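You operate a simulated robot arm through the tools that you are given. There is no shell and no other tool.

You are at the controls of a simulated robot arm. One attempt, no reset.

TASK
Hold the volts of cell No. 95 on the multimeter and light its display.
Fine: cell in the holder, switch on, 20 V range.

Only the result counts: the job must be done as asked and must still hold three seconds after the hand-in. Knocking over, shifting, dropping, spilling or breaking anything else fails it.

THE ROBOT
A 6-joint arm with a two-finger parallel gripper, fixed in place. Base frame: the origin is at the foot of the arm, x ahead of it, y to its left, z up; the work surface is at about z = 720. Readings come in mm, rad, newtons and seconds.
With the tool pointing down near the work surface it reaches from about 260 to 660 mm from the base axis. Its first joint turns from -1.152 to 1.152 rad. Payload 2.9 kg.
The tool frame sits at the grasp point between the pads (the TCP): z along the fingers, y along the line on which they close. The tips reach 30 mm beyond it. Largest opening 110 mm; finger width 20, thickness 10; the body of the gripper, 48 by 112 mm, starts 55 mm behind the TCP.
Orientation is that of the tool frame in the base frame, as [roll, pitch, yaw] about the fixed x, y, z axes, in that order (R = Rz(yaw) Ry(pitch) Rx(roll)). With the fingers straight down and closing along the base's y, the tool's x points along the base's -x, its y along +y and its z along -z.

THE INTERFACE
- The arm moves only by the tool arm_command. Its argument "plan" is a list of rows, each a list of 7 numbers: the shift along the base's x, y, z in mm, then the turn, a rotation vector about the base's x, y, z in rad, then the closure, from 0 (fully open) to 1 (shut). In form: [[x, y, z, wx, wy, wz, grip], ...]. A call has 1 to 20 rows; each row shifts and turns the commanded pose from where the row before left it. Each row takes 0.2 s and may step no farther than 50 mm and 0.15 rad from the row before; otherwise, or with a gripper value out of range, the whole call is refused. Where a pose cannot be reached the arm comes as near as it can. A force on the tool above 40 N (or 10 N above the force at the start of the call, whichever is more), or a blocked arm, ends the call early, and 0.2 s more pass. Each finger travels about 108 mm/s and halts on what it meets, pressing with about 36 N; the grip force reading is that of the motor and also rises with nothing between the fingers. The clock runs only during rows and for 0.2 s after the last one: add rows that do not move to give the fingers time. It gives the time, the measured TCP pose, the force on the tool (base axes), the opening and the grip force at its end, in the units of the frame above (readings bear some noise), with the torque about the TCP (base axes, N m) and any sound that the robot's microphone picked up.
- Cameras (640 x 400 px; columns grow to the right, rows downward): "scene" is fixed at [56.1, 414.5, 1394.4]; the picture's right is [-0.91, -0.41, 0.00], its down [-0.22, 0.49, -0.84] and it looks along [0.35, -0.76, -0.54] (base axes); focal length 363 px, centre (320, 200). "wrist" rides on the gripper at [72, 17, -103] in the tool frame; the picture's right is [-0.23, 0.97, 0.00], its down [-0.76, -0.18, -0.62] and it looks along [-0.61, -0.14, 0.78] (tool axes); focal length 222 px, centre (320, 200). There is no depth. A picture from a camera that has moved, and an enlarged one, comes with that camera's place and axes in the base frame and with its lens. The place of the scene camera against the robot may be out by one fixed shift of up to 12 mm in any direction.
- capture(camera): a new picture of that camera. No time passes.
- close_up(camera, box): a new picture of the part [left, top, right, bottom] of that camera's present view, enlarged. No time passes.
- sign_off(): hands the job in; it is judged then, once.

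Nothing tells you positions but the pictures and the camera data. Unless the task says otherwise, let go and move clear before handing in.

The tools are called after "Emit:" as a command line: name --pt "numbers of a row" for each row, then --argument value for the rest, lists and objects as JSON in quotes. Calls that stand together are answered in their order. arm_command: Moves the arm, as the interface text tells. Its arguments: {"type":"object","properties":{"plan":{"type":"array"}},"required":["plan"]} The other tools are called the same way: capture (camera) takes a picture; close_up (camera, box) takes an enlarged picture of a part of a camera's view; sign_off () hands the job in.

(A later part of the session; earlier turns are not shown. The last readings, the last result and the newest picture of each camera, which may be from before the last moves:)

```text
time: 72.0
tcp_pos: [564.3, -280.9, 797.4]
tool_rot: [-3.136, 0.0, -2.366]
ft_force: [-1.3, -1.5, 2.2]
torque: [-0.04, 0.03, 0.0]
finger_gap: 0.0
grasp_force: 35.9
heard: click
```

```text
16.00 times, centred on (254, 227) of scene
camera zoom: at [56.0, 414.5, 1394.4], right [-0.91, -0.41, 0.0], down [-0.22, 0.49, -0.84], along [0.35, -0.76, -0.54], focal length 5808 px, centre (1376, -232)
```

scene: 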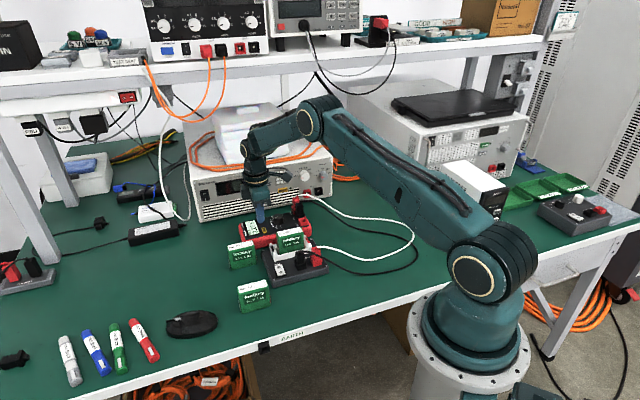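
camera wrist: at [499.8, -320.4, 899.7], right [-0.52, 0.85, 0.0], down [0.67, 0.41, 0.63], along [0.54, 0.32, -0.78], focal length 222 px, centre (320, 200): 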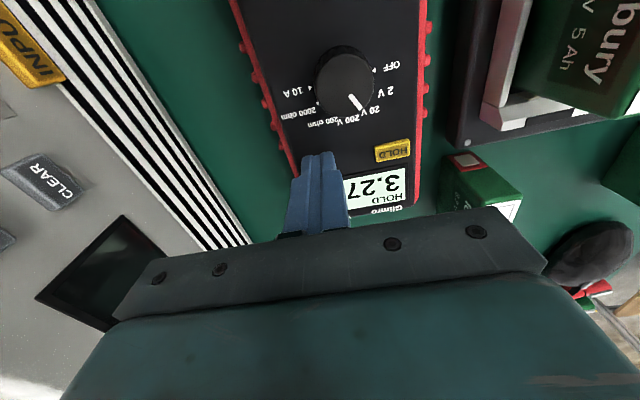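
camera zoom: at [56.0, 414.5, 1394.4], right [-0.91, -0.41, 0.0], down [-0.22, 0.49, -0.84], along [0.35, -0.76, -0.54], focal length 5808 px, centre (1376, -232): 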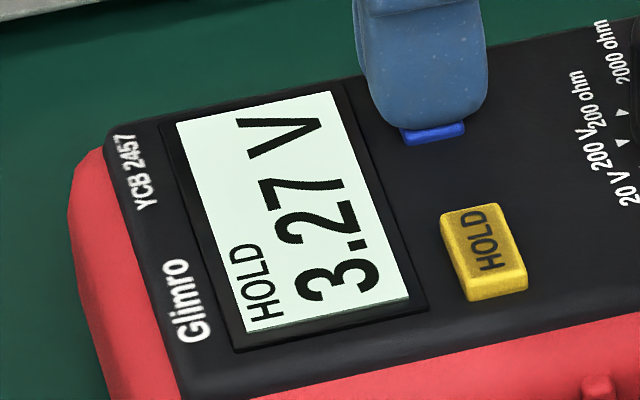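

Emit:
arm_command --pt "0 0 5 0 0 0 1" --pt "0 0 16 0 0 0 1" --pt "0 0 16 0 0 0 1" --pt "0 0 0 0 0 0 1"

Emit:
close_up --camera "wrist" --box '[352, 150, 372, 164]'

Emit:
close_up --camera "wrist" --box '[372, 145, 412, 170]'

Emit:
close_up --camera "scene" --box '[242, 216, 266, 238]'

Emit:
close_up --camera "scene" --box '[222, 172, 246, 190]'

```text
time: 73.0
tcp_pos: [563.8, -281.3, 835.0]
tool_rot: [-3.139, 0.002, -2.366]
ft_force: [-0.4, -0.1, 0.7]
torque: [0.03, 0.0, 0.01]
finger_gap: 0.0
grasp_force: 36.2
```

```text
16.00 times, centred on (362, 157) of wrist
camera zoom: at [500.1, -320.5, 938.6], right [-0.52, 0.85, 0.0], down [0.67, 0.41, 0.62], along [0.54, 0.32, -0.78], focal length 3554 px, centre (-352, 888)
```

zoom: 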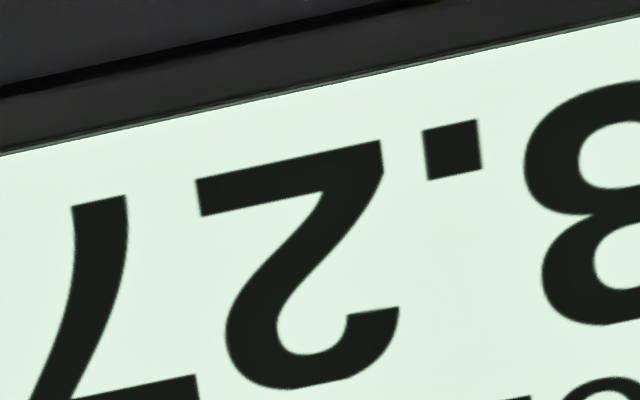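

```text
16.00 times, centred on (392, 158) of wrist
camera zoom: at [500.1, -320.5, 938.6], right [-0.52, 0.85, 0.0], down [0.67, 0.41, 0.62], along [0.54, 0.32, -0.78], focal length 3554 px, centre (-832, 880)
```

zoom: 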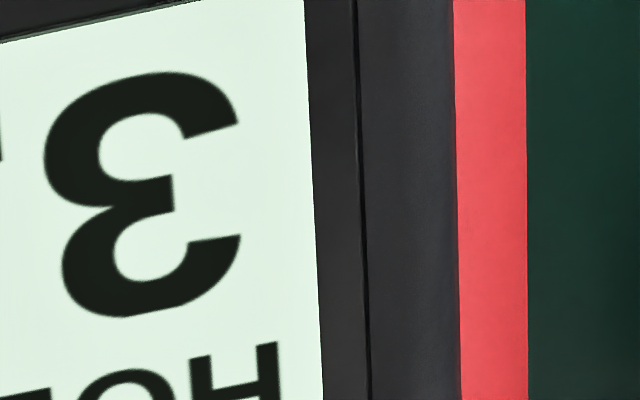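

```text
16.00 times, centred on (254, 227) of scene
camera zoom: at [56.1, 414.5, 1394.4], right [-0.91, -0.41, 0.0], down [-0.22, 0.49, -0.84], along [0.35, -0.76, -0.54], focal length 5808 px, centre (1376, -232)
```

zoom: 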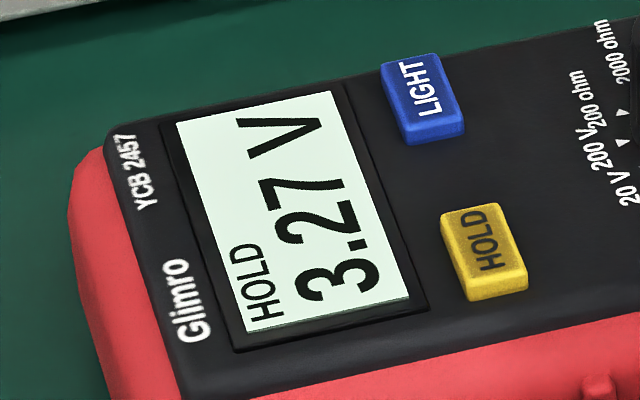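

```text
16.00 times, centred on (234, 181) of scene
camera zoom: at [56.1, 414.5, 1394.4], right [-0.91, -0.41, 0.0], down [-0.22, 0.49, -0.84], along [0.35, -0.76, -0.54], focal length 5808 px, centre (1696, 504)
```

zoom: 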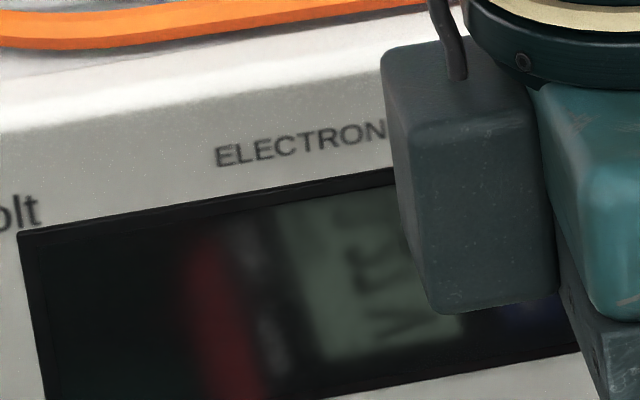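

Five clicks, with no visible difference between states. Before drawing conclusions I'll repeat the earlier views from before any LIGHT press, in case the very first press made a lasting change.

Emit:
close_up --camera "scene" --box '[232, 190, 312, 250]'

Emit:
close_up --camera "scene" --box '[255, 205, 305, 240]'

Emit:
close_up --camera "wrist" --box '[220, 70, 420, 220]'

```text
6.67 times, centred on (272, 220) of scene
camera zoom: at [56.1, 414.5, 1394.4], right [-0.91, -0.41, 0.0], down [-0.22, 0.49, -0.84], along [0.35, -0.76, -0.54], focal length 2420 px, centre (640, 67)
```

zoom: 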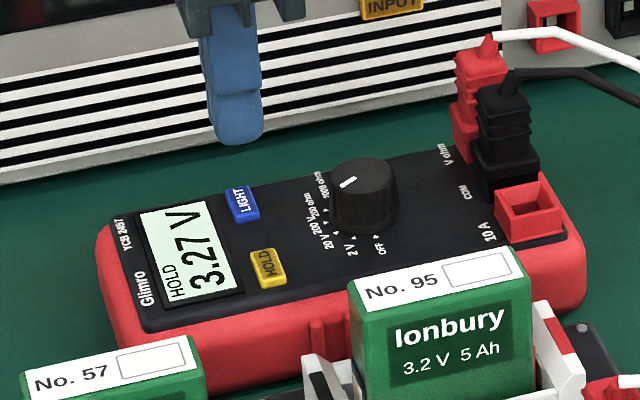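

```text
11.43 times, centred on (280, 222) of scene
camera zoom: at [56.1, 414.5, 1394.4], right [-0.91, -0.41, 0.0], down [-0.22, 0.49, -0.84], along [0.35, -0.76, -0.54], focal length 4149 px, centre (777, -57)
```

zoom: 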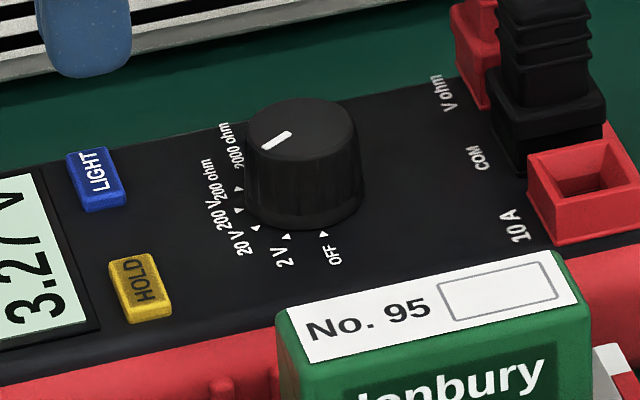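

```text
2.67 times, centred on (320, 145) of wrist
camera zoom: at [500.1, -320.5, 938.6], right [-0.52, 0.85, 0.0], down [0.67, 0.41, 0.62], along [0.54, 0.32, -0.78], focal length 592 px, centre (320, 347)
```

zoom: 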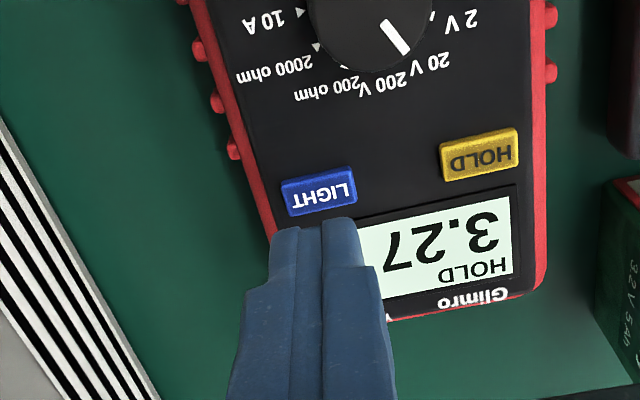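

I'll press once more (6th click), raise to the same height, and repeat these exact views for a side-by-side judgement.

Emit:
arm_command --pt "0 0 -12 0 0 0 1" --pt "0 0 -14 0 0 0 1" --pt "0 0 -6 0 0 0 1" --pt "0 0 -2 0 0 0 1" --pt "0 0 -1.2 0 0 0 1" --pt "0 0 -0.8 0 0 0 1" --pt "0 0 -0.4 0 0 0 1"

```text
time: 74.6
tcp_pos: [563.4, -282.0, 798.5]
tool_rot: [-3.136, 0.003, -2.366]
ft_force: [0.4, 1.4, 2.8]
torque: [0.01, 0.04, 0.01]
finger_gap: 0.1
grasp_force: 35.7
heard: click
```

Emit:
arm_command --pt "0 0 4.4 0 0 0 1" --pt "0 0 16 0 0 0 1" --pt "0 0 16 0 0 0 1" --pt "0 0 0 0 0 0 1"

Emit:
close_up --camera "scene" --box '[232, 190, 312, 250]'

Emit:
close_up --camera "scene" --box '[255, 205, 305, 240]'

Emit:
close_up --camera "wrist" --box '[220, 70, 420, 220]'

```text
time: 75.6
tcp_pos: [562.9, -281.7, 833.9]
tool_rot: [-3.14, 0.002, -2.366]
ft_force: [0.0, 0.4, 0.5]
torque: [-0.01, -0.04, 0.03]
finger_gap: 0.0
grasp_force: 36.2
```

```text
6.67 times, centred on (272, 220) of scene
camera zoom: at [56.1, 414.5, 1394.4], right [-0.91, -0.41, 0.0], down [-0.22, 0.49, -0.84], along [0.35, -0.76, -0.54], focal length 2420 px, centre (640, 67)
```

zoom: 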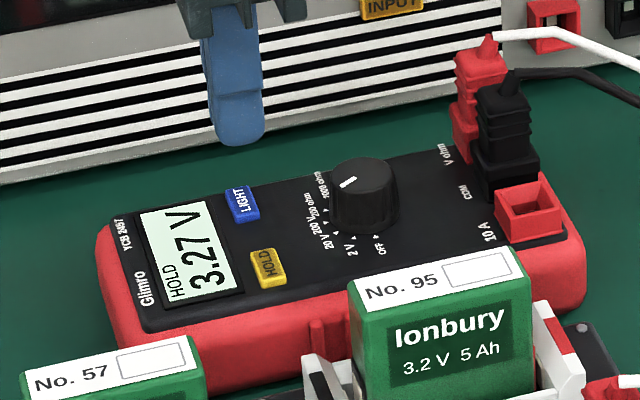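

```text
11.43 times, centred on (280, 222) of scene
camera zoom: at [56.1, 414.5, 1394.4], right [-0.91, -0.41, 0.0], down [-0.22, 0.49, -0.84], along [0.35, -0.76, -0.54], focal length 4149 px, centre (777, -57)
```

zoom: 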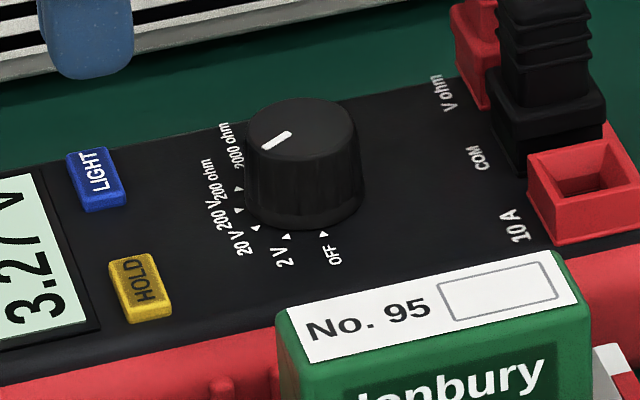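

```text
2.67 times, centred on (320, 145) of wrist
camera zoom: at [499.6, -320.6, 938.3], right [-0.52, 0.85, 0.0], down [0.67, 0.41, 0.62], along [0.54, 0.32, -0.78], focal length 592 px, centre (320, 347)
```

zoom: 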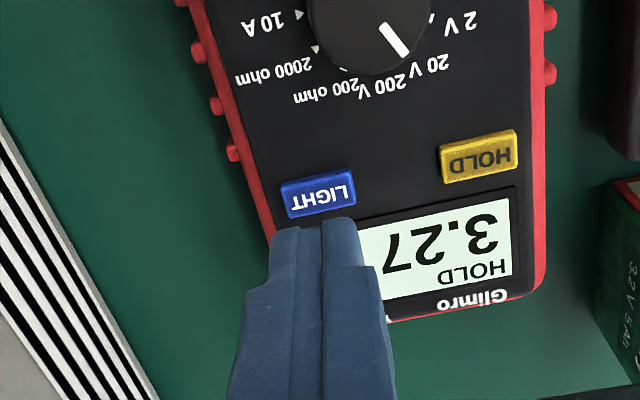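

LIGHT clicks don't visibly change anything while HOLD is active. Perhaps the held display ignores or freezes the light, so I'll release HOLD, test LIGHT, then hold again. First, back above HOLD.

Emit:
arm_command --pt "-11 11 0 0 0 0 1" --pt "-12 11 0 0 0 0 1" --pt "-11 10.7 0 0 0 0 1" --pt "0 0 -12 0 0 0 1" --pt "0 0 -12 0 0 0 1" --pt "0 0 0 0 0 0 1"

Emit:
close_up --camera "wrist" --box '[240, 90, 400, 210]'

Emit:
close_up --camera "scene" --box '[240, 200, 300, 245]'

```text
time: 77.0
tcp_pos: [529.2, -248.6, 810.9]
tool_rot: [-3.137, 0.001, -2.365]
ft_force: [-0.5, 0.2, -0.5]
torque: [0.03, 0.01, 0.02]
finger_gap: 0.0
grasp_force: 36.0
```

```text
3.33 times, centred on (320, 150) of wrist
camera zoom: at [466.2, -287.2, 915.3], right [-0.52, 0.85, 0.0], down [0.67, 0.41, 0.63], along [0.54, 0.32, -0.78], focal length 740 px, centre (320, 367)
```

zoom: 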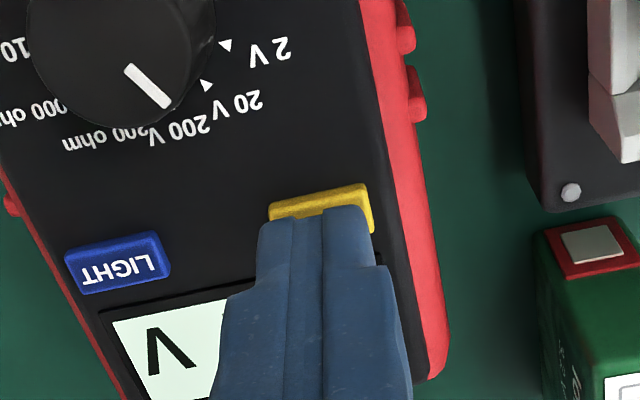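

```text
8.89 times, centred on (270, 222) of scene
camera zoom: at [56.1, 414.5, 1394.4], right [-0.91, -0.41, 0.0], down [-0.22, 0.49, -0.84], along [0.35, -0.76, -0.54], focal length 3227 px, centre (764, 0)
```

zoom: 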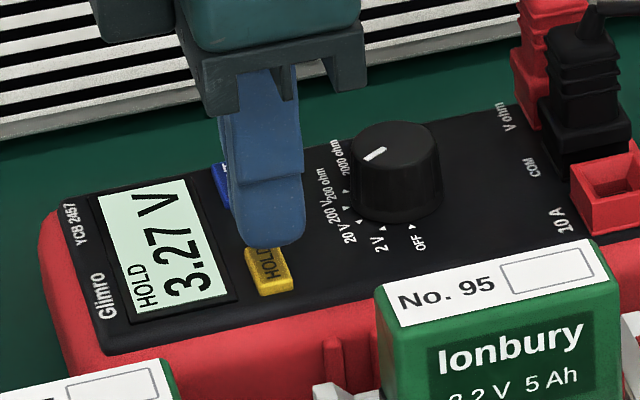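

Emit:
arm_command --pt "-0.4 0.2 -8 0 0 0 1" --pt "0 0 -2 0 0 0 1" --pt "0 0 -1 0 0 0 1" --pt "0 0 -0.7 0 0 0 1" --pt "0 0 -0.6 0 0 0 1"

Emit:
close_up --camera "scene" --box '[240, 200, 300, 245]'

```text
time: 78.2
tcp_pos: [528.3, -249.4, 798.1]
tool_rot: [-3.137, 0.003, -2.364]
ft_force: [-0.1, 0.0, 1.1]
torque: [-0.01, 0.03, 0.0]
finger_gap: 0.0
grasp_force: 36.6
heard: click
```

```text
8.89 times, centred on (270, 222) of scene
camera zoom: at [56.1, 414.6, 1394.4], right [-0.91, -0.41, 0.0], down [-0.22, 0.49, -0.84], along [0.35, -0.76, -0.54], focal length 3227 px, centre (764, 0)
```

zoom: 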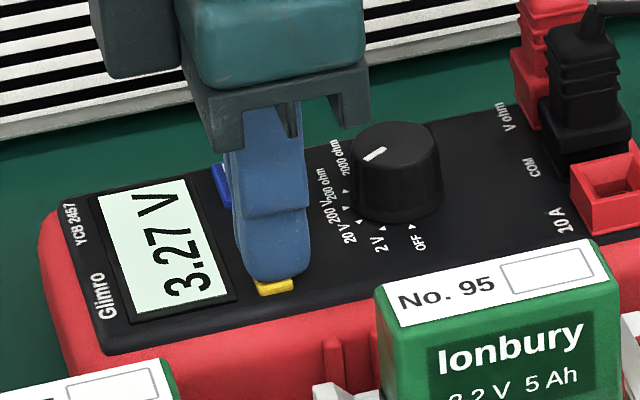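

HOLD is released. Now I'll go over and press LIGHT with the meter live, and compare.

Emit:
arm_command --pt "0 0 5 0 0 0 1" --pt "0 0 16 0 0 0 1" --pt "0 0 15 0 0 0 1" --pt "11.5 -11 0 0 0 0 1" --pt "11.5 -11 0 0 0 0 1" --pt "11.5 -10.7 0 0 0 0 1" --pt "0 0 0 0 0 0 1"

Emit:
close_up --camera "scene" --box '[240, 200, 300, 245]'

Emit:
close_up --camera "scene" --box '[242, 216, 266, 238]'

Emit:
close_up --camera "wrist" --box '[330, 130, 410, 190]'

```text
time: 79.8
tcp_pos: [561.5, -281.1, 835.0]
tool_rot: [-3.138, 0.002, -2.365]
ft_force: [0.0, -0.2, -0.3]
torque: [0.01, 0.01, 0.01]
finger_gap: 0.0
grasp_force: 36.2
```

```text
8.89 times, centred on (270, 222) of scene
camera zoom: at [56.1, 414.5, 1394.4], right [-0.91, -0.41, 0.0], down [-0.22, 0.49, -0.84], along [0.35, -0.76, -0.54], focal length 3227 px, centre (764, 0)
```

zoom: 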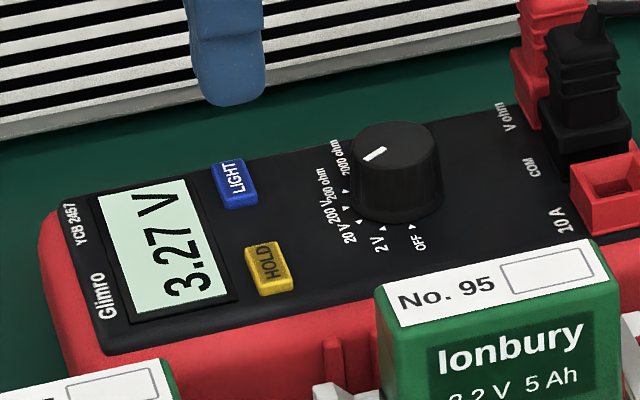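

```text
16.00 times, centred on (254, 227) of scene
camera zoom: at [56.1, 414.5, 1394.4], right [-0.91, -0.41, 0.0], down [-0.22, 0.49, -0.84], along [0.35, -0.76, -0.54], focal length 5808 px, centre (1376, -232)
```

zoom: 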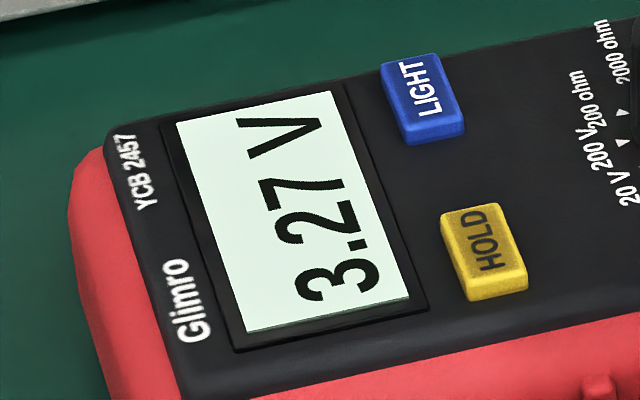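

```text
6.67 times, centred on (370, 160) of wrist
camera zoom: at [498.9, -320.4, 938.5], right [-0.52, 0.85, 0.0], down [0.67, 0.41, 0.62], along [0.54, 0.32, -0.78], focal length 1481 px, centre (-13, 467)
```

zoom: 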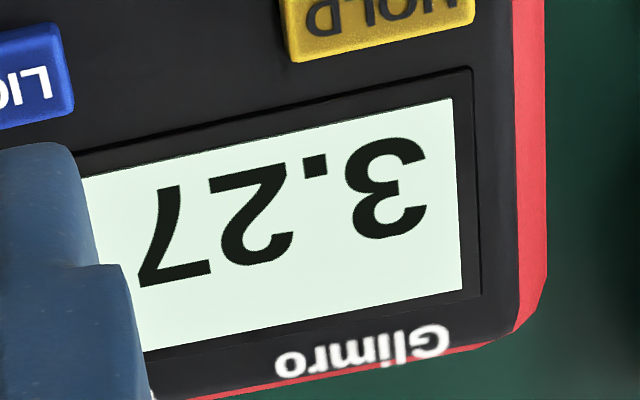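

Emit:
arm_command --pt "1 -0.2 -12 0 0 0 1" --pt "0 0 -14 0 0 0 1" --pt "0 0 -6 0 0 0 1" --pt "0 0 -2 0 0 0 1" --pt "0 0 -1.2 0 0 0 1" --pt "0 0 -0.8 0 0 0 1" --pt "0 0 -0.6 0 0 0 1"

Emit:
close_up --camera "scene" --box '[242, 216, 266, 238]'

Emit:
close_up --camera "scene" --box '[240, 200, 300, 245]'

```text
time: 81.4
tcp_pos: [564.3, -282.2, 798.2]
tool_rot: [-3.138, 0.002, -2.366]
ft_force: [-0.3, 1.2, 1.5]
torque: [0.01, -0.03, 0.06]
finger_gap: 0.0
grasp_force: 36.1
heard: click
```

```text
16.00 times, centred on (254, 227) of scene
camera zoom: at [56.1, 414.6, 1394.4], right [-0.91, -0.41, 0.0], down [-0.22, 0.49, -0.84], along [0.35, -0.76, -0.54], focal length 5808 px, centre (1376, -232)
```

zoom: 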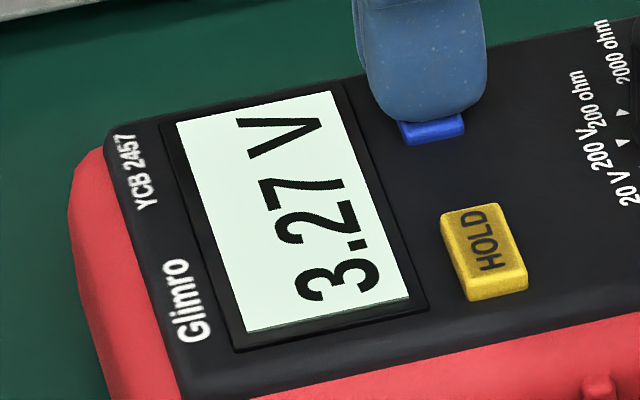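

```text
8.89 times, centred on (270, 222) of scene
camera zoom: at [56.1, 414.6, 1394.4], right [-0.91, -0.41, 0.0], down [-0.22, 0.49, -0.84], along [0.35, -0.76, -0.54], focal length 3227 px, centre (764, 0)
```

zoom: 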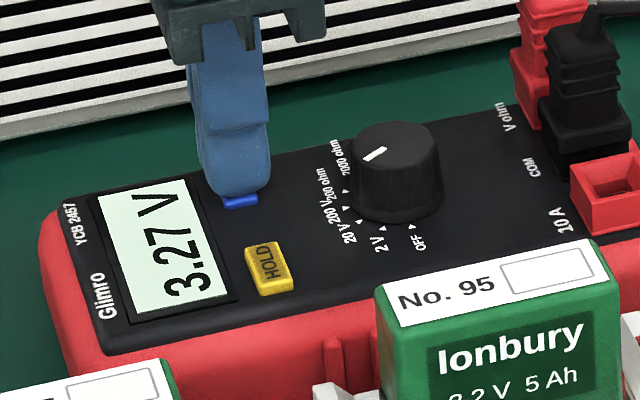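

Still no visible change with the meter live. I'll keep LIGHT held here for a few seconds in this mode and check.

Emit:
arm_command --pt "0 0 -0.3 0 0 0 1" --pt "0 0 0 0 0 0 1" --pt "0 0 0 0 0 0 1" --pt "0 0 0 0 0 0 1" --pt "0 0 0 0 0 0 1" --pt "0 0 0 0 0 0 1" --pt "0 0 0 0 0 0 1" --pt "0 0 0 0 0 0 1" --pt "0 0 0 0 0 0 1" --pt "0 0 0 0 0 0 1" --pt "0 0 0 0 0 0 1" --pt "0 0 0 0 0 0 1" --pt "0 0 0 0 0 0 1" --pt "0 0 0 0 0 0 1" --pt "0 0 0 0 0 0 1" --pt "0 0 0 0 0 0 1" --pt "0 0 0 0 0 0 1"

Emit:
close_up --camera "scene" --box '[242, 216, 266, 238]'

Emit:
close_up --camera "scene" --box '[240, 200, 300, 245]'

```text
time: 85.0
tcp_pos: [563.9, -282.4, 798.4]
tool_rot: [-3.136, 0.002, -2.366]
ft_force: [0.6, -0.1, 2.9]
torque: [0.02, -0.02, -0.01]
finger_gap: 0.0
grasp_force: 35.7
```

```text
16.00 times, centred on (254, 227) of scene
camera zoom: at [56.0, 414.6, 1394.4], right [-0.91, -0.41, 0.0], down [-0.22, 0.49, -0.84], along [0.35, -0.76, -0.54], focal length 5808 px, centre (1376, -232)
```

zoom: 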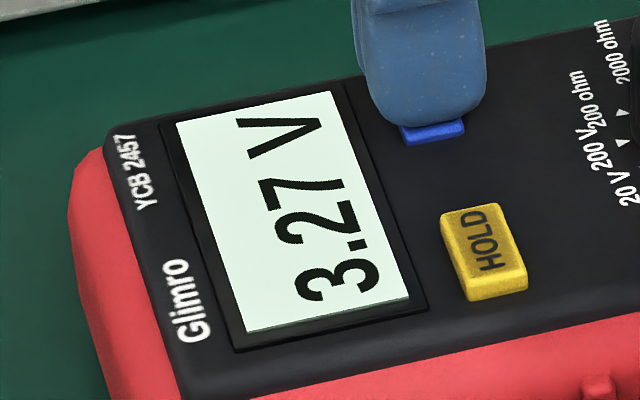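

```text
8.89 times, centred on (270, 222) of scene
camera zoom: at [56.0, 414.6, 1394.4], right [-0.91, -0.41, 0.0], down [-0.22, 0.49, -0.84], along [0.35, -0.76, -0.54], focal length 3227 px, centre (764, 0)
```

zoom: 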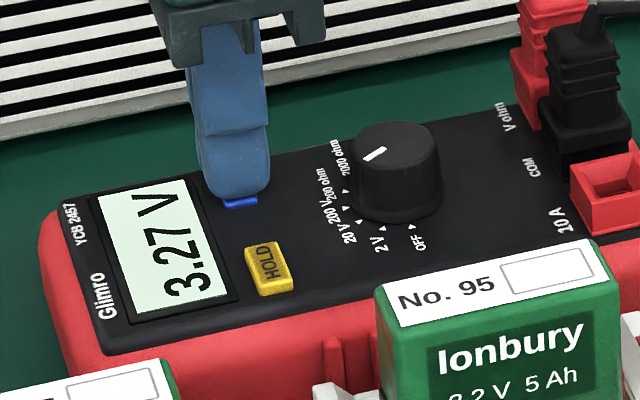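

Nothing visible. Every press so far came within about 8 s of another, so I may only ever have seen the lit state (a backlight with timeout). I'll rise and wait to see whether it dims by itself.

Emit:
arm_command --pt "0 0 5 0 0 0 1" --pt "0 0 16 0 0 0 1" --pt "0 0 16 0 0 0 1" --pt "0 0 0 0 0 0 1" --pt "0 0 0 0 0 0 1" --pt "0 0 0 0 0 0 1" --pt "0 0 0 0 0 0 1" --pt "0 0 0 0 0 0 1" --pt "0 0 0 0 0 0 1" --pt "0 0 0 0 0 0 1" --pt "0 0 0 0 0 0 1" --pt "0 0 0 0 0 0 1" --pt "0 0 0 0 0 0 1" --pt "0 0 0 0 0 0 1" --pt "0 0 0 0 0 0 1" --pt "0 0 0 0 0 0 1" --pt "0 0 0 0 0 0 1" --pt "0 0 0 0 0 0 1" --pt "0 0 0 0 0 0 1" --pt "0 0 0 0 0 0 1"

Emit:
close_up --camera "scene" --box '[242, 216, 266, 238]'

```text
time: 89.2
tcp_pos: [563.4, -281.7, 834.6]
tool_rot: [-3.138, 0.002, -2.364]
ft_force: [-0.4, -1.1, -0.3]
torque: [0.01, 0.0, -0.04]
finger_gap: 0.0
grasp_force: 36.5
```

```text
16.00 times, centred on (254, 227) of scene
camera zoom: at [56.1, 414.5, 1394.4], right [-0.91, -0.41, 0.0], down [-0.22, 0.49, -0.84], along [0.35, -0.76, -0.54], focal length 5808 px, centre (1376, -232)
```

zoom: 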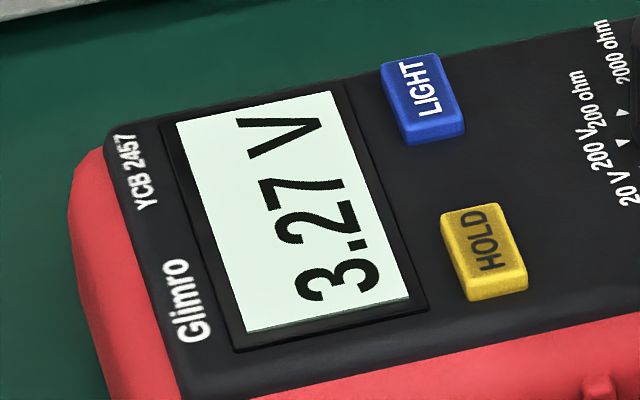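

Emit:
arm_command --pt "0 0 0 0 0 0 1" --pt "0 0 0 0 0 0 1" --pt "0 0 0 0 0 0 1" --pt "0 0 0 0 0 0 1" --pt "0 0 0 0 0 0 1" --pt "0 0 0 0 0 0 1" --pt "0 0 0 0 0 0 1" --pt "0 0 0 0 0 0 1" --pt "0 0 0 0 0 0 1" --pt "0 0 0 0 0 0 1" --pt "0 0 0 0 0 0 1" --pt "0 0 0 0 0 0 1" --pt "0 0 0 0 0 0 1" --pt "0 0 0 0 0 0 1" --pt "0 0 0 0 0 0 1" --pt "0 0 0 0 0 0 1" --pt "0 0 0 0 0 0 1" --pt "0 0 0 0 0 0 1" --pt "0 0 0 0 0 0 1" --pt "0 0 0 0 0 0 1"

Emit:
arm_command --pt "0 0 0 0 0 0 1" --pt "0 0 0 0 0 0 1" --pt "0 0 0 0 0 0 1" --pt "0 0 0 0 0 0 1" --pt "0 0 0 0 0 0 1" --pt "0 0 0 0 0 0 1" --pt "0 0 0 0 0 0 1" --pt "0 0 0 0 0 0 1" --pt "0 0 0 0 0 0 1" --pt "0 0 0 0 0 0 1" --pt "0 0 0 0 0 0 1" --pt "0 0 0 0 0 0 1" --pt "0 0 0 0 0 0 1" --pt "0 0 0 0 0 0 1" --pt "0 0 0 0 0 0 1" --pt "0 0 0 0 0 0 1" --pt "0 0 0 0 0 0 1" --pt "0 0 0 0 0 0 1" --pt "0 0 0 0 0 0 1" --pt "0 0 0 0 0 0 1"

Emit:
arm_command --pt "0 0 0 0 0 0 1" --pt "0 0 0 0 0 0 1" --pt "0 0 0 0 0 0 1" --pt "0 0 0 0 0 0 1" --pt "0 0 0 0 0 0 1" --pt "0 0 0 0 0 0 1" --pt "0 0 0 0 0 0 1" --pt "0 0 0 0 0 0 1" --pt "0 0 0 0 0 0 1" --pt "0 0 0 0 0 0 1" --pt "0 0 0 0 0 0 1" --pt "0 0 0 0 0 0 1" --pt "0 0 0 0 0 0 1" --pt "0 0 0 0 0 0 1" --pt "0 0 0 0 0 0 1" --pt "0 0 0 0 0 0 1" --pt "0 0 0 0 0 0 1" --pt "0 0 0 0 0 0 1" --pt "0 0 0 0 0 0 1" --pt "0 0 0 0 0 0 1"

Emit:
close_up --camera "scene" --box '[242, 216, 266, 238]'

Emit:
close_up --camera "scene" --box '[240, 200, 300, 245]'

```text
time: 93.4
tcp_pos: [563.2, -280.8, 835.6]
tool_rot: [-3.139, 0.002, -2.365]
ft_force: [0.4, 0.1, -0.3]
torque: [0.02, 0.02, -0.03]
finger_gap: 0.3
grasp_force: 36.0
```

```text
time: 97.6
tcp_pos: [562.8, -280.5, 834.7]
tool_rot: [-3.138, 0.002, -2.366]
ft_force: [0.4, 0.5, 0.4]
torque: [-0.01, -0.01, 0.0]
finger_gap: 0.0
grasp_force: 36.2
```

```text
time: 101.8
tcp_pos: [563.4, -280.8, 834.4]
tool_rot: [-3.137, 0.001, -2.365]
ft_force: [0.3, -0.3, 0.5]
torque: [-0.03, 0.01, -0.02]
finger_gap: 0.1
grasp_force: 36.3
```

```text
16.00 times, centred on (254, 227) of scene
camera zoom: at [56.1, 414.5, 1394.4], right [-0.91, -0.41, 0.0], down [-0.22, 0.49, -0.84], along [0.35, -0.76, -0.54], focal length 5808 px, centre (1376, -232)
```

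zoom: 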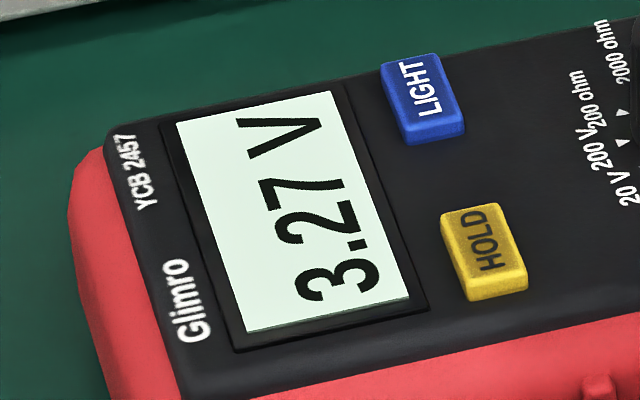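

```text
8.89 times, centred on (270, 222) of scene
camera zoom: at [56.1, 414.5, 1394.4], right [-0.91, -0.41, 0.0], down [-0.22, 0.49, -0.84], along [0.35, -0.76, -0.54], focal length 3227 px, centre (764, 0)
```

zoom: 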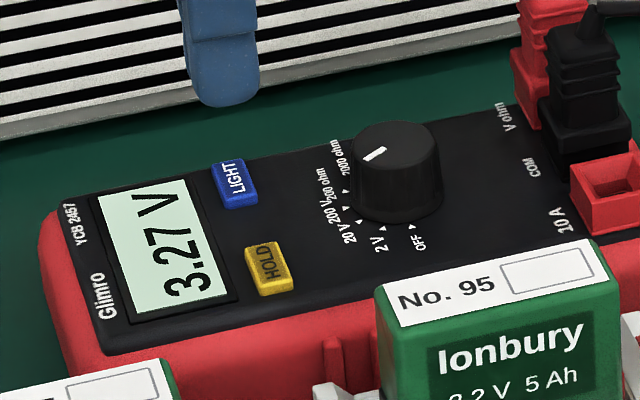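

There's no timeout dimming either. The meter has had 7 LIGHT clicks, an odd count, and it needs HOLD again anyway. I'll press HOLD now, since the display may redraw with its light state when its content changes.

Emit:
arm_command --pt "-11.5 11 0 0 0 0 1" --pt "-11.5 11 0 0 0 0 1" --pt "-11.5 10.5 0 0 0 0 1" --pt "0 0 -12 0 0 0 1" --pt "0 0 -12 0 0 0 1" --pt "0 0 0 0 0 0 1"

Emit:
close_up --camera "wrist" --box '[240, 90, 400, 210]'

```text
time: 103.2
tcp_pos: [530.7, -249.8, 809.8]
tool_rot: [-3.136, 0.002, -2.365]
ft_force: [0.1, 0.5, 0.4]
torque: [-0.02, -0.01, -0.02]
finger_gap: 0.0
grasp_force: 35.9
```

```text
3.33 times, centred on (320, 150) of wrist
camera zoom: at [466.4, -287.8, 914.0], right [-0.52, 0.85, 0.0], down [0.67, 0.41, 0.63], along [0.54, 0.32, -0.78], focal length 740 px, centre (320, 367)
```

zoom: 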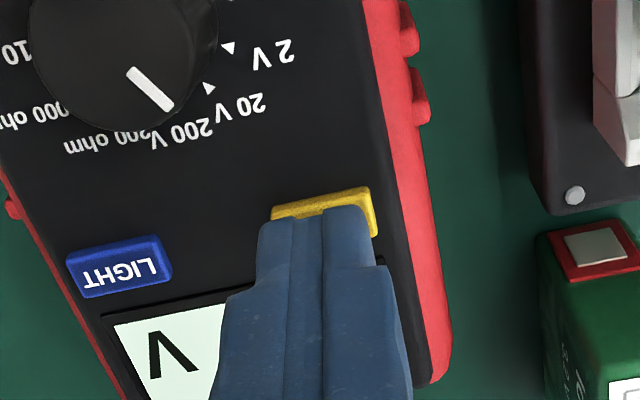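

Emit:
arm_command --pt "-0.9 0.7 -7 0 0 0 1" --pt "0 0 -2 0 0 0 1" --pt "0 0 -1 0 0 0 1" --pt "0 0 -0.7 0 0 0 1" --pt "0 0 -0.5 0 0 0 1"

Emit:
close_up --camera "scene" --box '[240, 200, 300, 245]'

Emit:
close_up --camera "scene" --box '[242, 216, 266, 238]'

```text
time: 104.4
tcp_pos: [528.8, -248.7, 800.2]
tool_rot: [-3.136, 0.002, -2.364]
ft_force: [-0.9, -0.3, 0.4]
torque: [-0.04, 0.01, -0.02]
finger_gap: 0.0
grasp_force: 35.8
```

```text
8.89 times, centred on (270, 222) of scene
camera zoom: at [56.1, 414.5, 1394.4], right [-0.91, -0.41, 0.0], down [-0.22, 0.49, -0.84], along [0.35, -0.76, -0.54], focal length 3227 px, centre (764, 0)
```

zoom: 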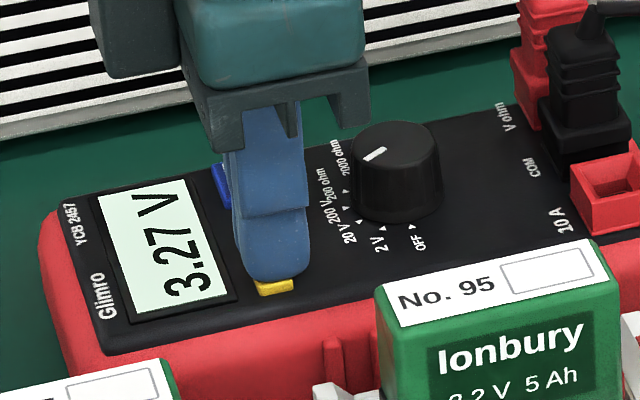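

```text
16.00 times, centred on (254, 227) of scene
camera zoom: at [56.1, 414.5, 1394.4], right [-0.91, -0.41, 0.0], down [-0.22, 0.49, -0.84], along [0.35, -0.76, -0.54], focal length 5808 px, centre (1376, -232)
```

zoom: 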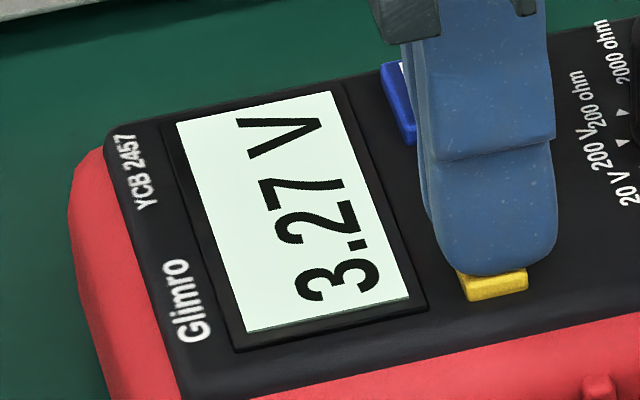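

No click yet on HOLD, so a little deeper.

Emit:
arm_command --pt "0 0 -0.6 0 0 0 1" --pt "0 0 -0.6 0 0 0 1"

Emit:
close_up --camera "scene" --box '[240, 200, 300, 245]'

Emit:
close_up --camera "scene" --box '[242, 216, 266, 238]'

```text
time: 105.0
tcp_pos: [528.4, -247.3, 799.6]
tool_rot: [-3.138, 0.004, -2.365]
ft_force: [0.7, 0.2, 1.5]
torque: [0.06, 0.04, 0.02]
finger_gap: 0.0
grasp_force: 36.1
heard: click
```

```text
8.89 times, centred on (270, 222) of scene
camera zoom: at [56.1, 414.6, 1394.4], right [-0.91, -0.41, 0.0], down [-0.22, 0.49, -0.84], along [0.35, -0.76, -0.54], focal length 3227 px, centre (764, 0)
```

zoom: 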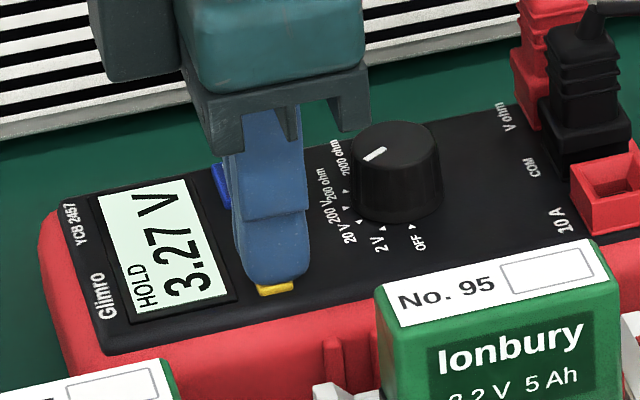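

```text
16.00 times, centred on (254, 227) of scene
camera zoom: at [56.1, 414.6, 1394.4], right [-0.91, -0.41, 0.0], down [-0.22, 0.49, -0.84], along [0.35, -0.76, -0.54], focal length 5808 px, centre (1376, -232)
```

zoom: 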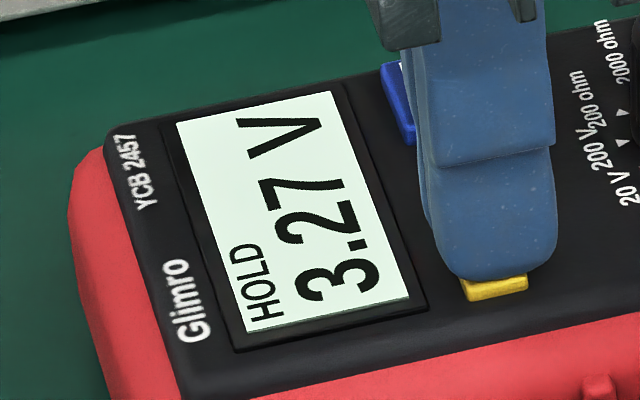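

HOLD is on again with 3.27 V. I'll lift off and go back to LIGHT. I'll finish with short taps on LIGHT, keeping the total count odd, while checking whether a quick tap shows any change.

Emit:
arm_command --pt "0 0 5 0 0 0 1" --pt "0 0 16 0 0 0 1" --pt "0 0 15 0 0 0 1" --pt "11.5 -11 0 0 0 0 1" --pt "11.5 -11 0 0 0 0 1" --pt "11.5 -11 0 0 0 0 1" --pt "0 0 -12 0 0 0 1" --pt "0 0 -12 0 0 0 1" --pt "0 0 -6 0 0 0 1" --pt "0 0 0 0 0 0 1"

Emit:
close_up --camera "wrist" --box '[240, 90, 400, 210]'

Emit:
close_up --camera "scene" --box '[240, 200, 300, 245]'

```text
time: 107.2
tcp_pos: [561.9, -281.3, 803.3]
tool_rot: [-3.136, 0.001, -2.366]
ft_force: [-0.4, -0.2, 0.5]
torque: [0.0, -0.03, -0.01]
finger_gap: 0.0
grasp_force: 36.0
```

```text
3.33 times, centred on (320, 150) of wrist
camera zoom: at [500.1, -320.3, 907.2], right [-0.52, 0.85, 0.0], down [0.67, 0.41, 0.62], along [0.54, 0.32, -0.78], focal length 740 px, centre (320, 367)
```

zoom: 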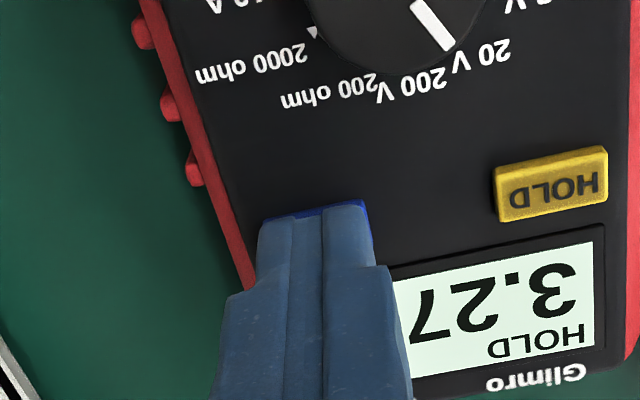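

```text
8.89 times, centred on (270, 222) of scene
camera zoom: at [56.1, 414.5, 1394.4], right [-0.91, -0.41, 0.0], down [-0.22, 0.49, -0.84], along [0.35, -0.76, -0.54], focal length 3227 px, centre (764, 0)
```

zoom: 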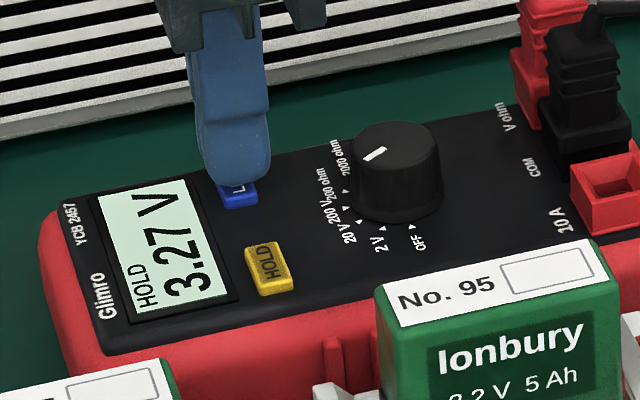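

Emit:
arm_command --pt "0.6 -0.2 -3 0 0 0 1" --pt "0 0 -1.2 0 0 0 1" --pt "0 0 -0.8 0 0 0 1" --pt "0 0 5 0 0 0 1" --pt "0 0 0 0 0 0 1"

Emit:
close_up --camera "wrist" --box '[240, 90, 400, 210]'

Emit:
close_up --camera "scene" --box '[240, 200, 300, 245]'

```text
time: 108.4
tcp_pos: [564.8, -282.4, 805.3]
tool_rot: [-3.139, 0.001, -2.366]
ft_force: [-0.5, 0.2, -0.3]
torque: [0.01, -0.01, -0.01]
finger_gap: 0.1
grasp_force: 36.0
```

```text
3.33 times, centred on (320, 150) of wrist
camera zoom: at [500.8, -319.8, 908.0], right [-0.52, 0.85, 0.0], down [0.67, 0.41, 0.62], along [0.54, 0.32, -0.78], focal length 740 px, centre (320, 367)
```

zoom: 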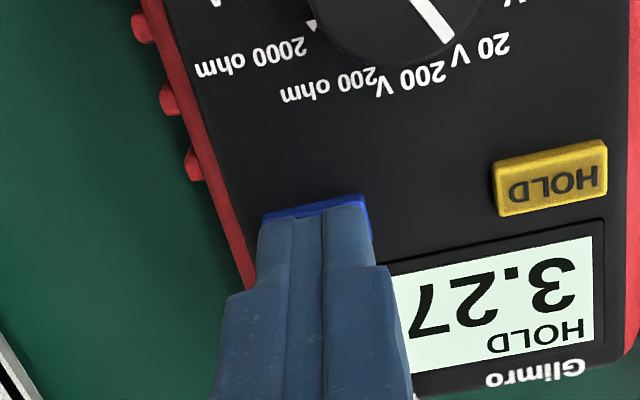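

```text
8.89 times, centred on (270, 222) of scene
camera zoom: at [56.1, 414.5, 1394.4], right [-0.91, -0.41, 0.0], down [-0.22, 0.49, -0.84], along [0.35, -0.76, -0.54], focal length 3227 px, centre (764, 0)
```

zoom: 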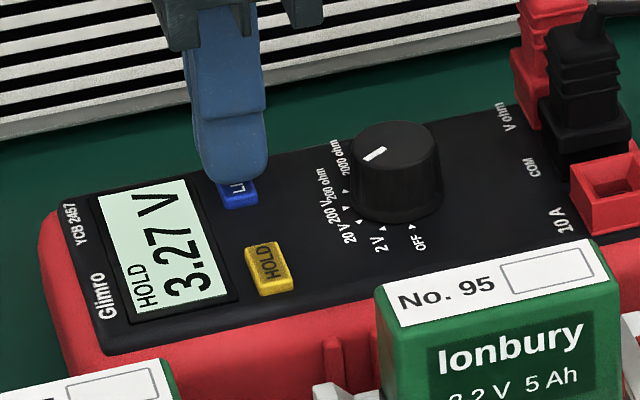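

That tap was too shallow to click, so the count stays at 7 (odd). I'll back off and do one long idle to see whether the display ever dims by itself, which would show me what unlit looks like.

Emit:
arm_command --pt "0 0 15 0 0 0 1" --pt "0 0 15 0 0 0 1" --pt "0 0 0 0 0 0 1" --pt "0 0 0 0 0 0 1" --pt "0 0 0 0 0 0 1" --pt "0 0 0 0 0 0 1" --pt "0 0 0 0 0 0 1" --pt "0 0 0 0 0 0 1" --pt "0 0 0 0 0 0 1" --pt "0 0 0 0 0 0 1" --pt "0 0 0 0 0 0 1" --pt "0 0 0 0 0 0 1" --pt "0 0 0 0 0 0 1" --pt "0 0 0 0 0 0 1" --pt "0 0 0 0 0 0 1" --pt "0 0 0 0 0 0 1" --pt "0 0 0 0 0 0 1" --pt "0 0 0 0 0 0 1" --pt "0 0 0 0 0 0 1" --pt "0 0 0 0 0 0 1"

Emit:
arm_command --pt "0 0 0 0 0 0 1" --pt "0 0 0 0 0 0 1" --pt "0 0 0 0 0 0 1" --pt "0 0 0 0 0 0 1" --pt "0 0 0 0 0 0 1" --pt "0 0 0 0 0 0 1" --pt "0 0 0 0 0 0 1" --pt "0 0 0 0 0 0 1" --pt "0 0 0 0 0 0 1" --pt "0 0 0 0 0 0 1" --pt "0 0 0 0 0 0 1" --pt "0 0 0 0 0 0 1" --pt "0 0 0 0 0 0 1" --pt "0 0 0 0 0 0 1" --pt "0 0 0 0 0 0 1" --pt "0 0 0 0 0 0 1" --pt "0 0 0 0 0 0 1" --pt "0 0 0 0 0 0 1" --pt "0 0 0 0 0 0 1" --pt "0 0 0 0 0 0 1"

Emit:
arm_command --pt "0 0 0 0 0 0 1" --pt "0 0 0 0 0 0 1" --pt "0 0 0 0 0 0 1" --pt "0 0 0 0 0 0 1" --pt "0 0 0 0 0 0 1" --pt "0 0 0 0 0 0 1" --pt "0 0 0 0 0 0 1" --pt "0 0 0 0 0 0 1" --pt "0 0 0 0 0 0 1" --pt "0 0 0 0 0 0 1" --pt "0 0 0 0 0 0 1" --pt "0 0 0 0 0 0 1" --pt "0 0 0 0 0 0 1" --pt "0 0 0 0 0 0 1" --pt "0 0 0 0 0 0 1" --pt "0 0 0 0 0 0 1" --pt "0 0 0 0 0 0 1" --pt "0 0 0 0 0 0 1" --pt "0 0 0 0 0 0 1" --pt "0 0 0 0 0 0 1"

Emit:
arm_command --pt "0 0 0 0 0 0 1" --pt "0 0 0 0 0 0 1" --pt "0 0 0 0 0 0 1" --pt "0 0 0 0 0 0 1" --pt "0 0 0 0 0 0 1" --pt "0 0 0 0 0 0 1" --pt "0 0 0 0 0 0 1" --pt "0 0 0 0 0 0 1" --pt "0 0 0 0 0 0 1" --pt "0 0 0 0 0 0 1" --pt "0 0 0 0 0 0 1" --pt "0 0 0 0 0 0 1" --pt "0 0 0 0 0 0 1" --pt "0 0 0 0 0 0 1" --pt "0 0 0 0 0 0 1" --pt "0 0 0 0 0 0 1" --pt "0 0 0 0 0 0 1" --pt "0 0 0 0 0 0 1" --pt "0 0 0 0 0 0 1" --pt "0 0 0 0 0 0 1"

Emit:
arm_command --pt "0 0 0 0 0 0 1" --pt "0 0 0 0 0 0 1" --pt "0 0 0 0 0 0 1" --pt "0 0 0 0 0 0 1" --pt "0 0 0 0 0 0 1" --pt "0 0 0 0 0 0 1" --pt "0 0 0 0 0 0 1" --pt "0 0 0 0 0 0 1" --pt "0 0 0 0 0 0 1" --pt "0 0 0 0 0 0 1" --pt "0 0 0 0 0 0 1" --pt "0 0 0 0 0 0 1" --pt "0 0 0 0 0 0 1" --pt "0 0 0 0 0 0 1" --pt "0 0 0 0 0 0 1" --pt "0 0 0 0 0 0 1" --pt "0 0 0 0 0 0 1" --pt "0 0 0 0 0 0 1" --pt "0 0 0 0 0 0 1" --pt "0 0 0 0 0 0 1"

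Emit:
close_up --camera "scene" --box '[240, 200, 300, 245]'

Emit:
close_up --camera "scene" --box '[242, 216, 266, 238]'

```text
time: 112.6
tcp_pos: [563.8, -280.3, 834.3]
tool_rot: [-3.14, 0.001, -2.365]
ft_force: [0.5, -0.1, 0.0]
torque: [0.0, 0.04, 0.02]
finger_gap: 0.2
grasp_force: 36.4
```

```text
time: 116.8
tcp_pos: [563.8, -279.4, 832.9]
tool_rot: [-3.137, 0.001, -2.365]
ft_force: [-0.2, -0.6, -0.3]
torque: [0.02, 0.0, -0.01]
finger_gap: 0.0
grasp_force: 36.3
```

```text
time: 121.0
tcp_pos: [563.0, -281.2, 834.3]
tool_rot: [-3.138, 0.002, -2.366]
ft_force: [-0.4, 0.4, 0.0]
torque: [0.01, -0.01, 0.03]
finger_gap: 0.2
grasp_force: 35.8
```

```text
time: 125.2
tcp_pos: [564.1, -280.7, 834.0]
tool_rot: [-3.138, 0.003, -2.364]
ft_force: [0.3, -0.6, -1.0]
torque: [-0.04, 0.0, -0.05]
finger_gap: 0.0
grasp_force: 36.1
```

```text
time: 129.4
tcp_pos: [565.1, -281.0, 833.5]
tool_rot: [-3.138, 0.002, -2.365]
ft_force: [-0.9, -0.8, -0.7]
torque: [0.02, 0.02, -0.03]
finger_gap: 0.1
grasp_force: 35.6
```

```text
8.89 times, centred on (270, 222) of scene
camera zoom: at [56.1, 414.5, 1394.4], right [-0.91, -0.41, 0.0], down [-0.22, 0.49, -0.84], along [0.35, -0.76, -0.54], focal length 3227 px, centre (764, 0)
```

zoom: 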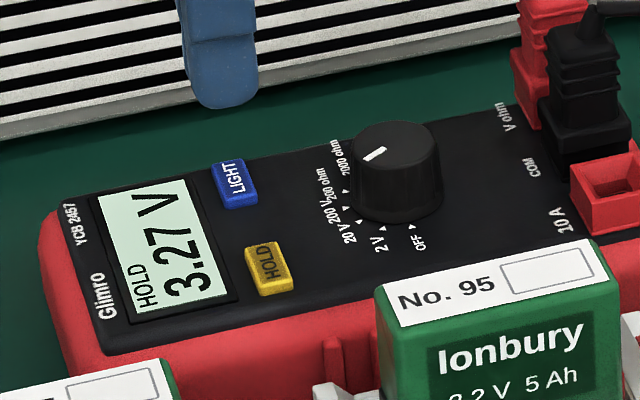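

```text
16.00 times, centred on (254, 227) of scene
camera zoom: at [56.1, 414.5, 1394.4], right [-0.91, -0.41, 0.0], down [-0.22, 0.49, -0.84], along [0.35, -0.76, -0.54], focal length 5808 px, centre (1376, -232)
```

zoom: 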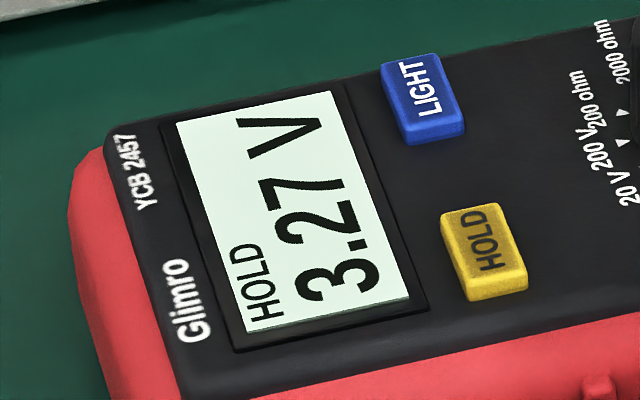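

No dimming after 45 s. I'll take the tight wrist view once more in this state, where odd-count frames had seemed a touch brighter to me than even-count ones.

Emit:
close_up --camera "wrist" --box '[330, 130, 410, 190]'

Emit:
close_up --camera "wrist" --box '[352, 150, 372, 164]'

```text
6.67 times, centred on (370, 160) of wrist
camera zoom: at [500.9, -319.2, 937.7], right [-0.52, 0.85, 0.0], down [0.67, 0.41, 0.62], along [0.54, 0.32, -0.78], focal length 1481 px, centre (-13, 467)
```

zoom: 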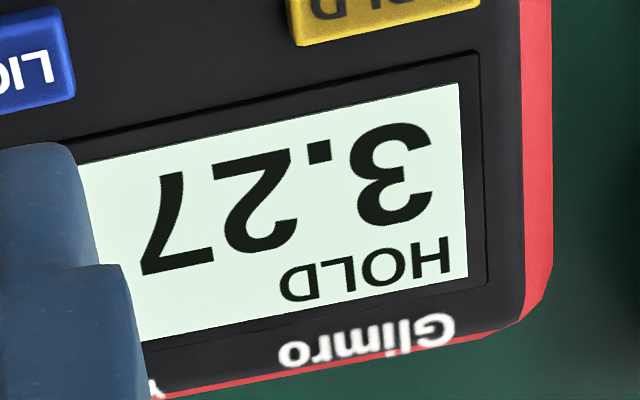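

```text
16.00 times, centred on (362, 157) of wrist
camera zoom: at [500.9, -319.2, 937.7], right [-0.52, 0.85, 0.0], down [0.67, 0.41, 0.62], along [0.54, 0.32, -0.78], focal length 3554 px, centre (-352, 888)
```

zoom: 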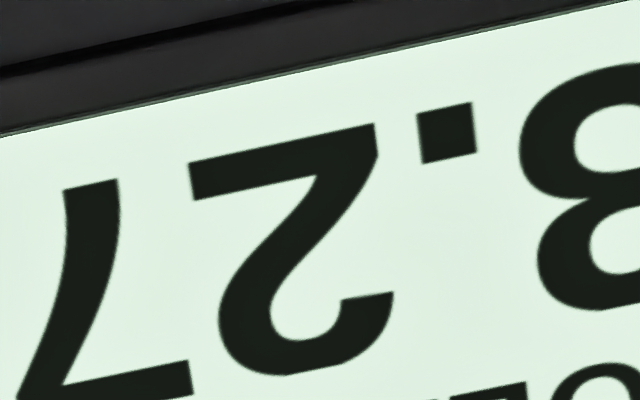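

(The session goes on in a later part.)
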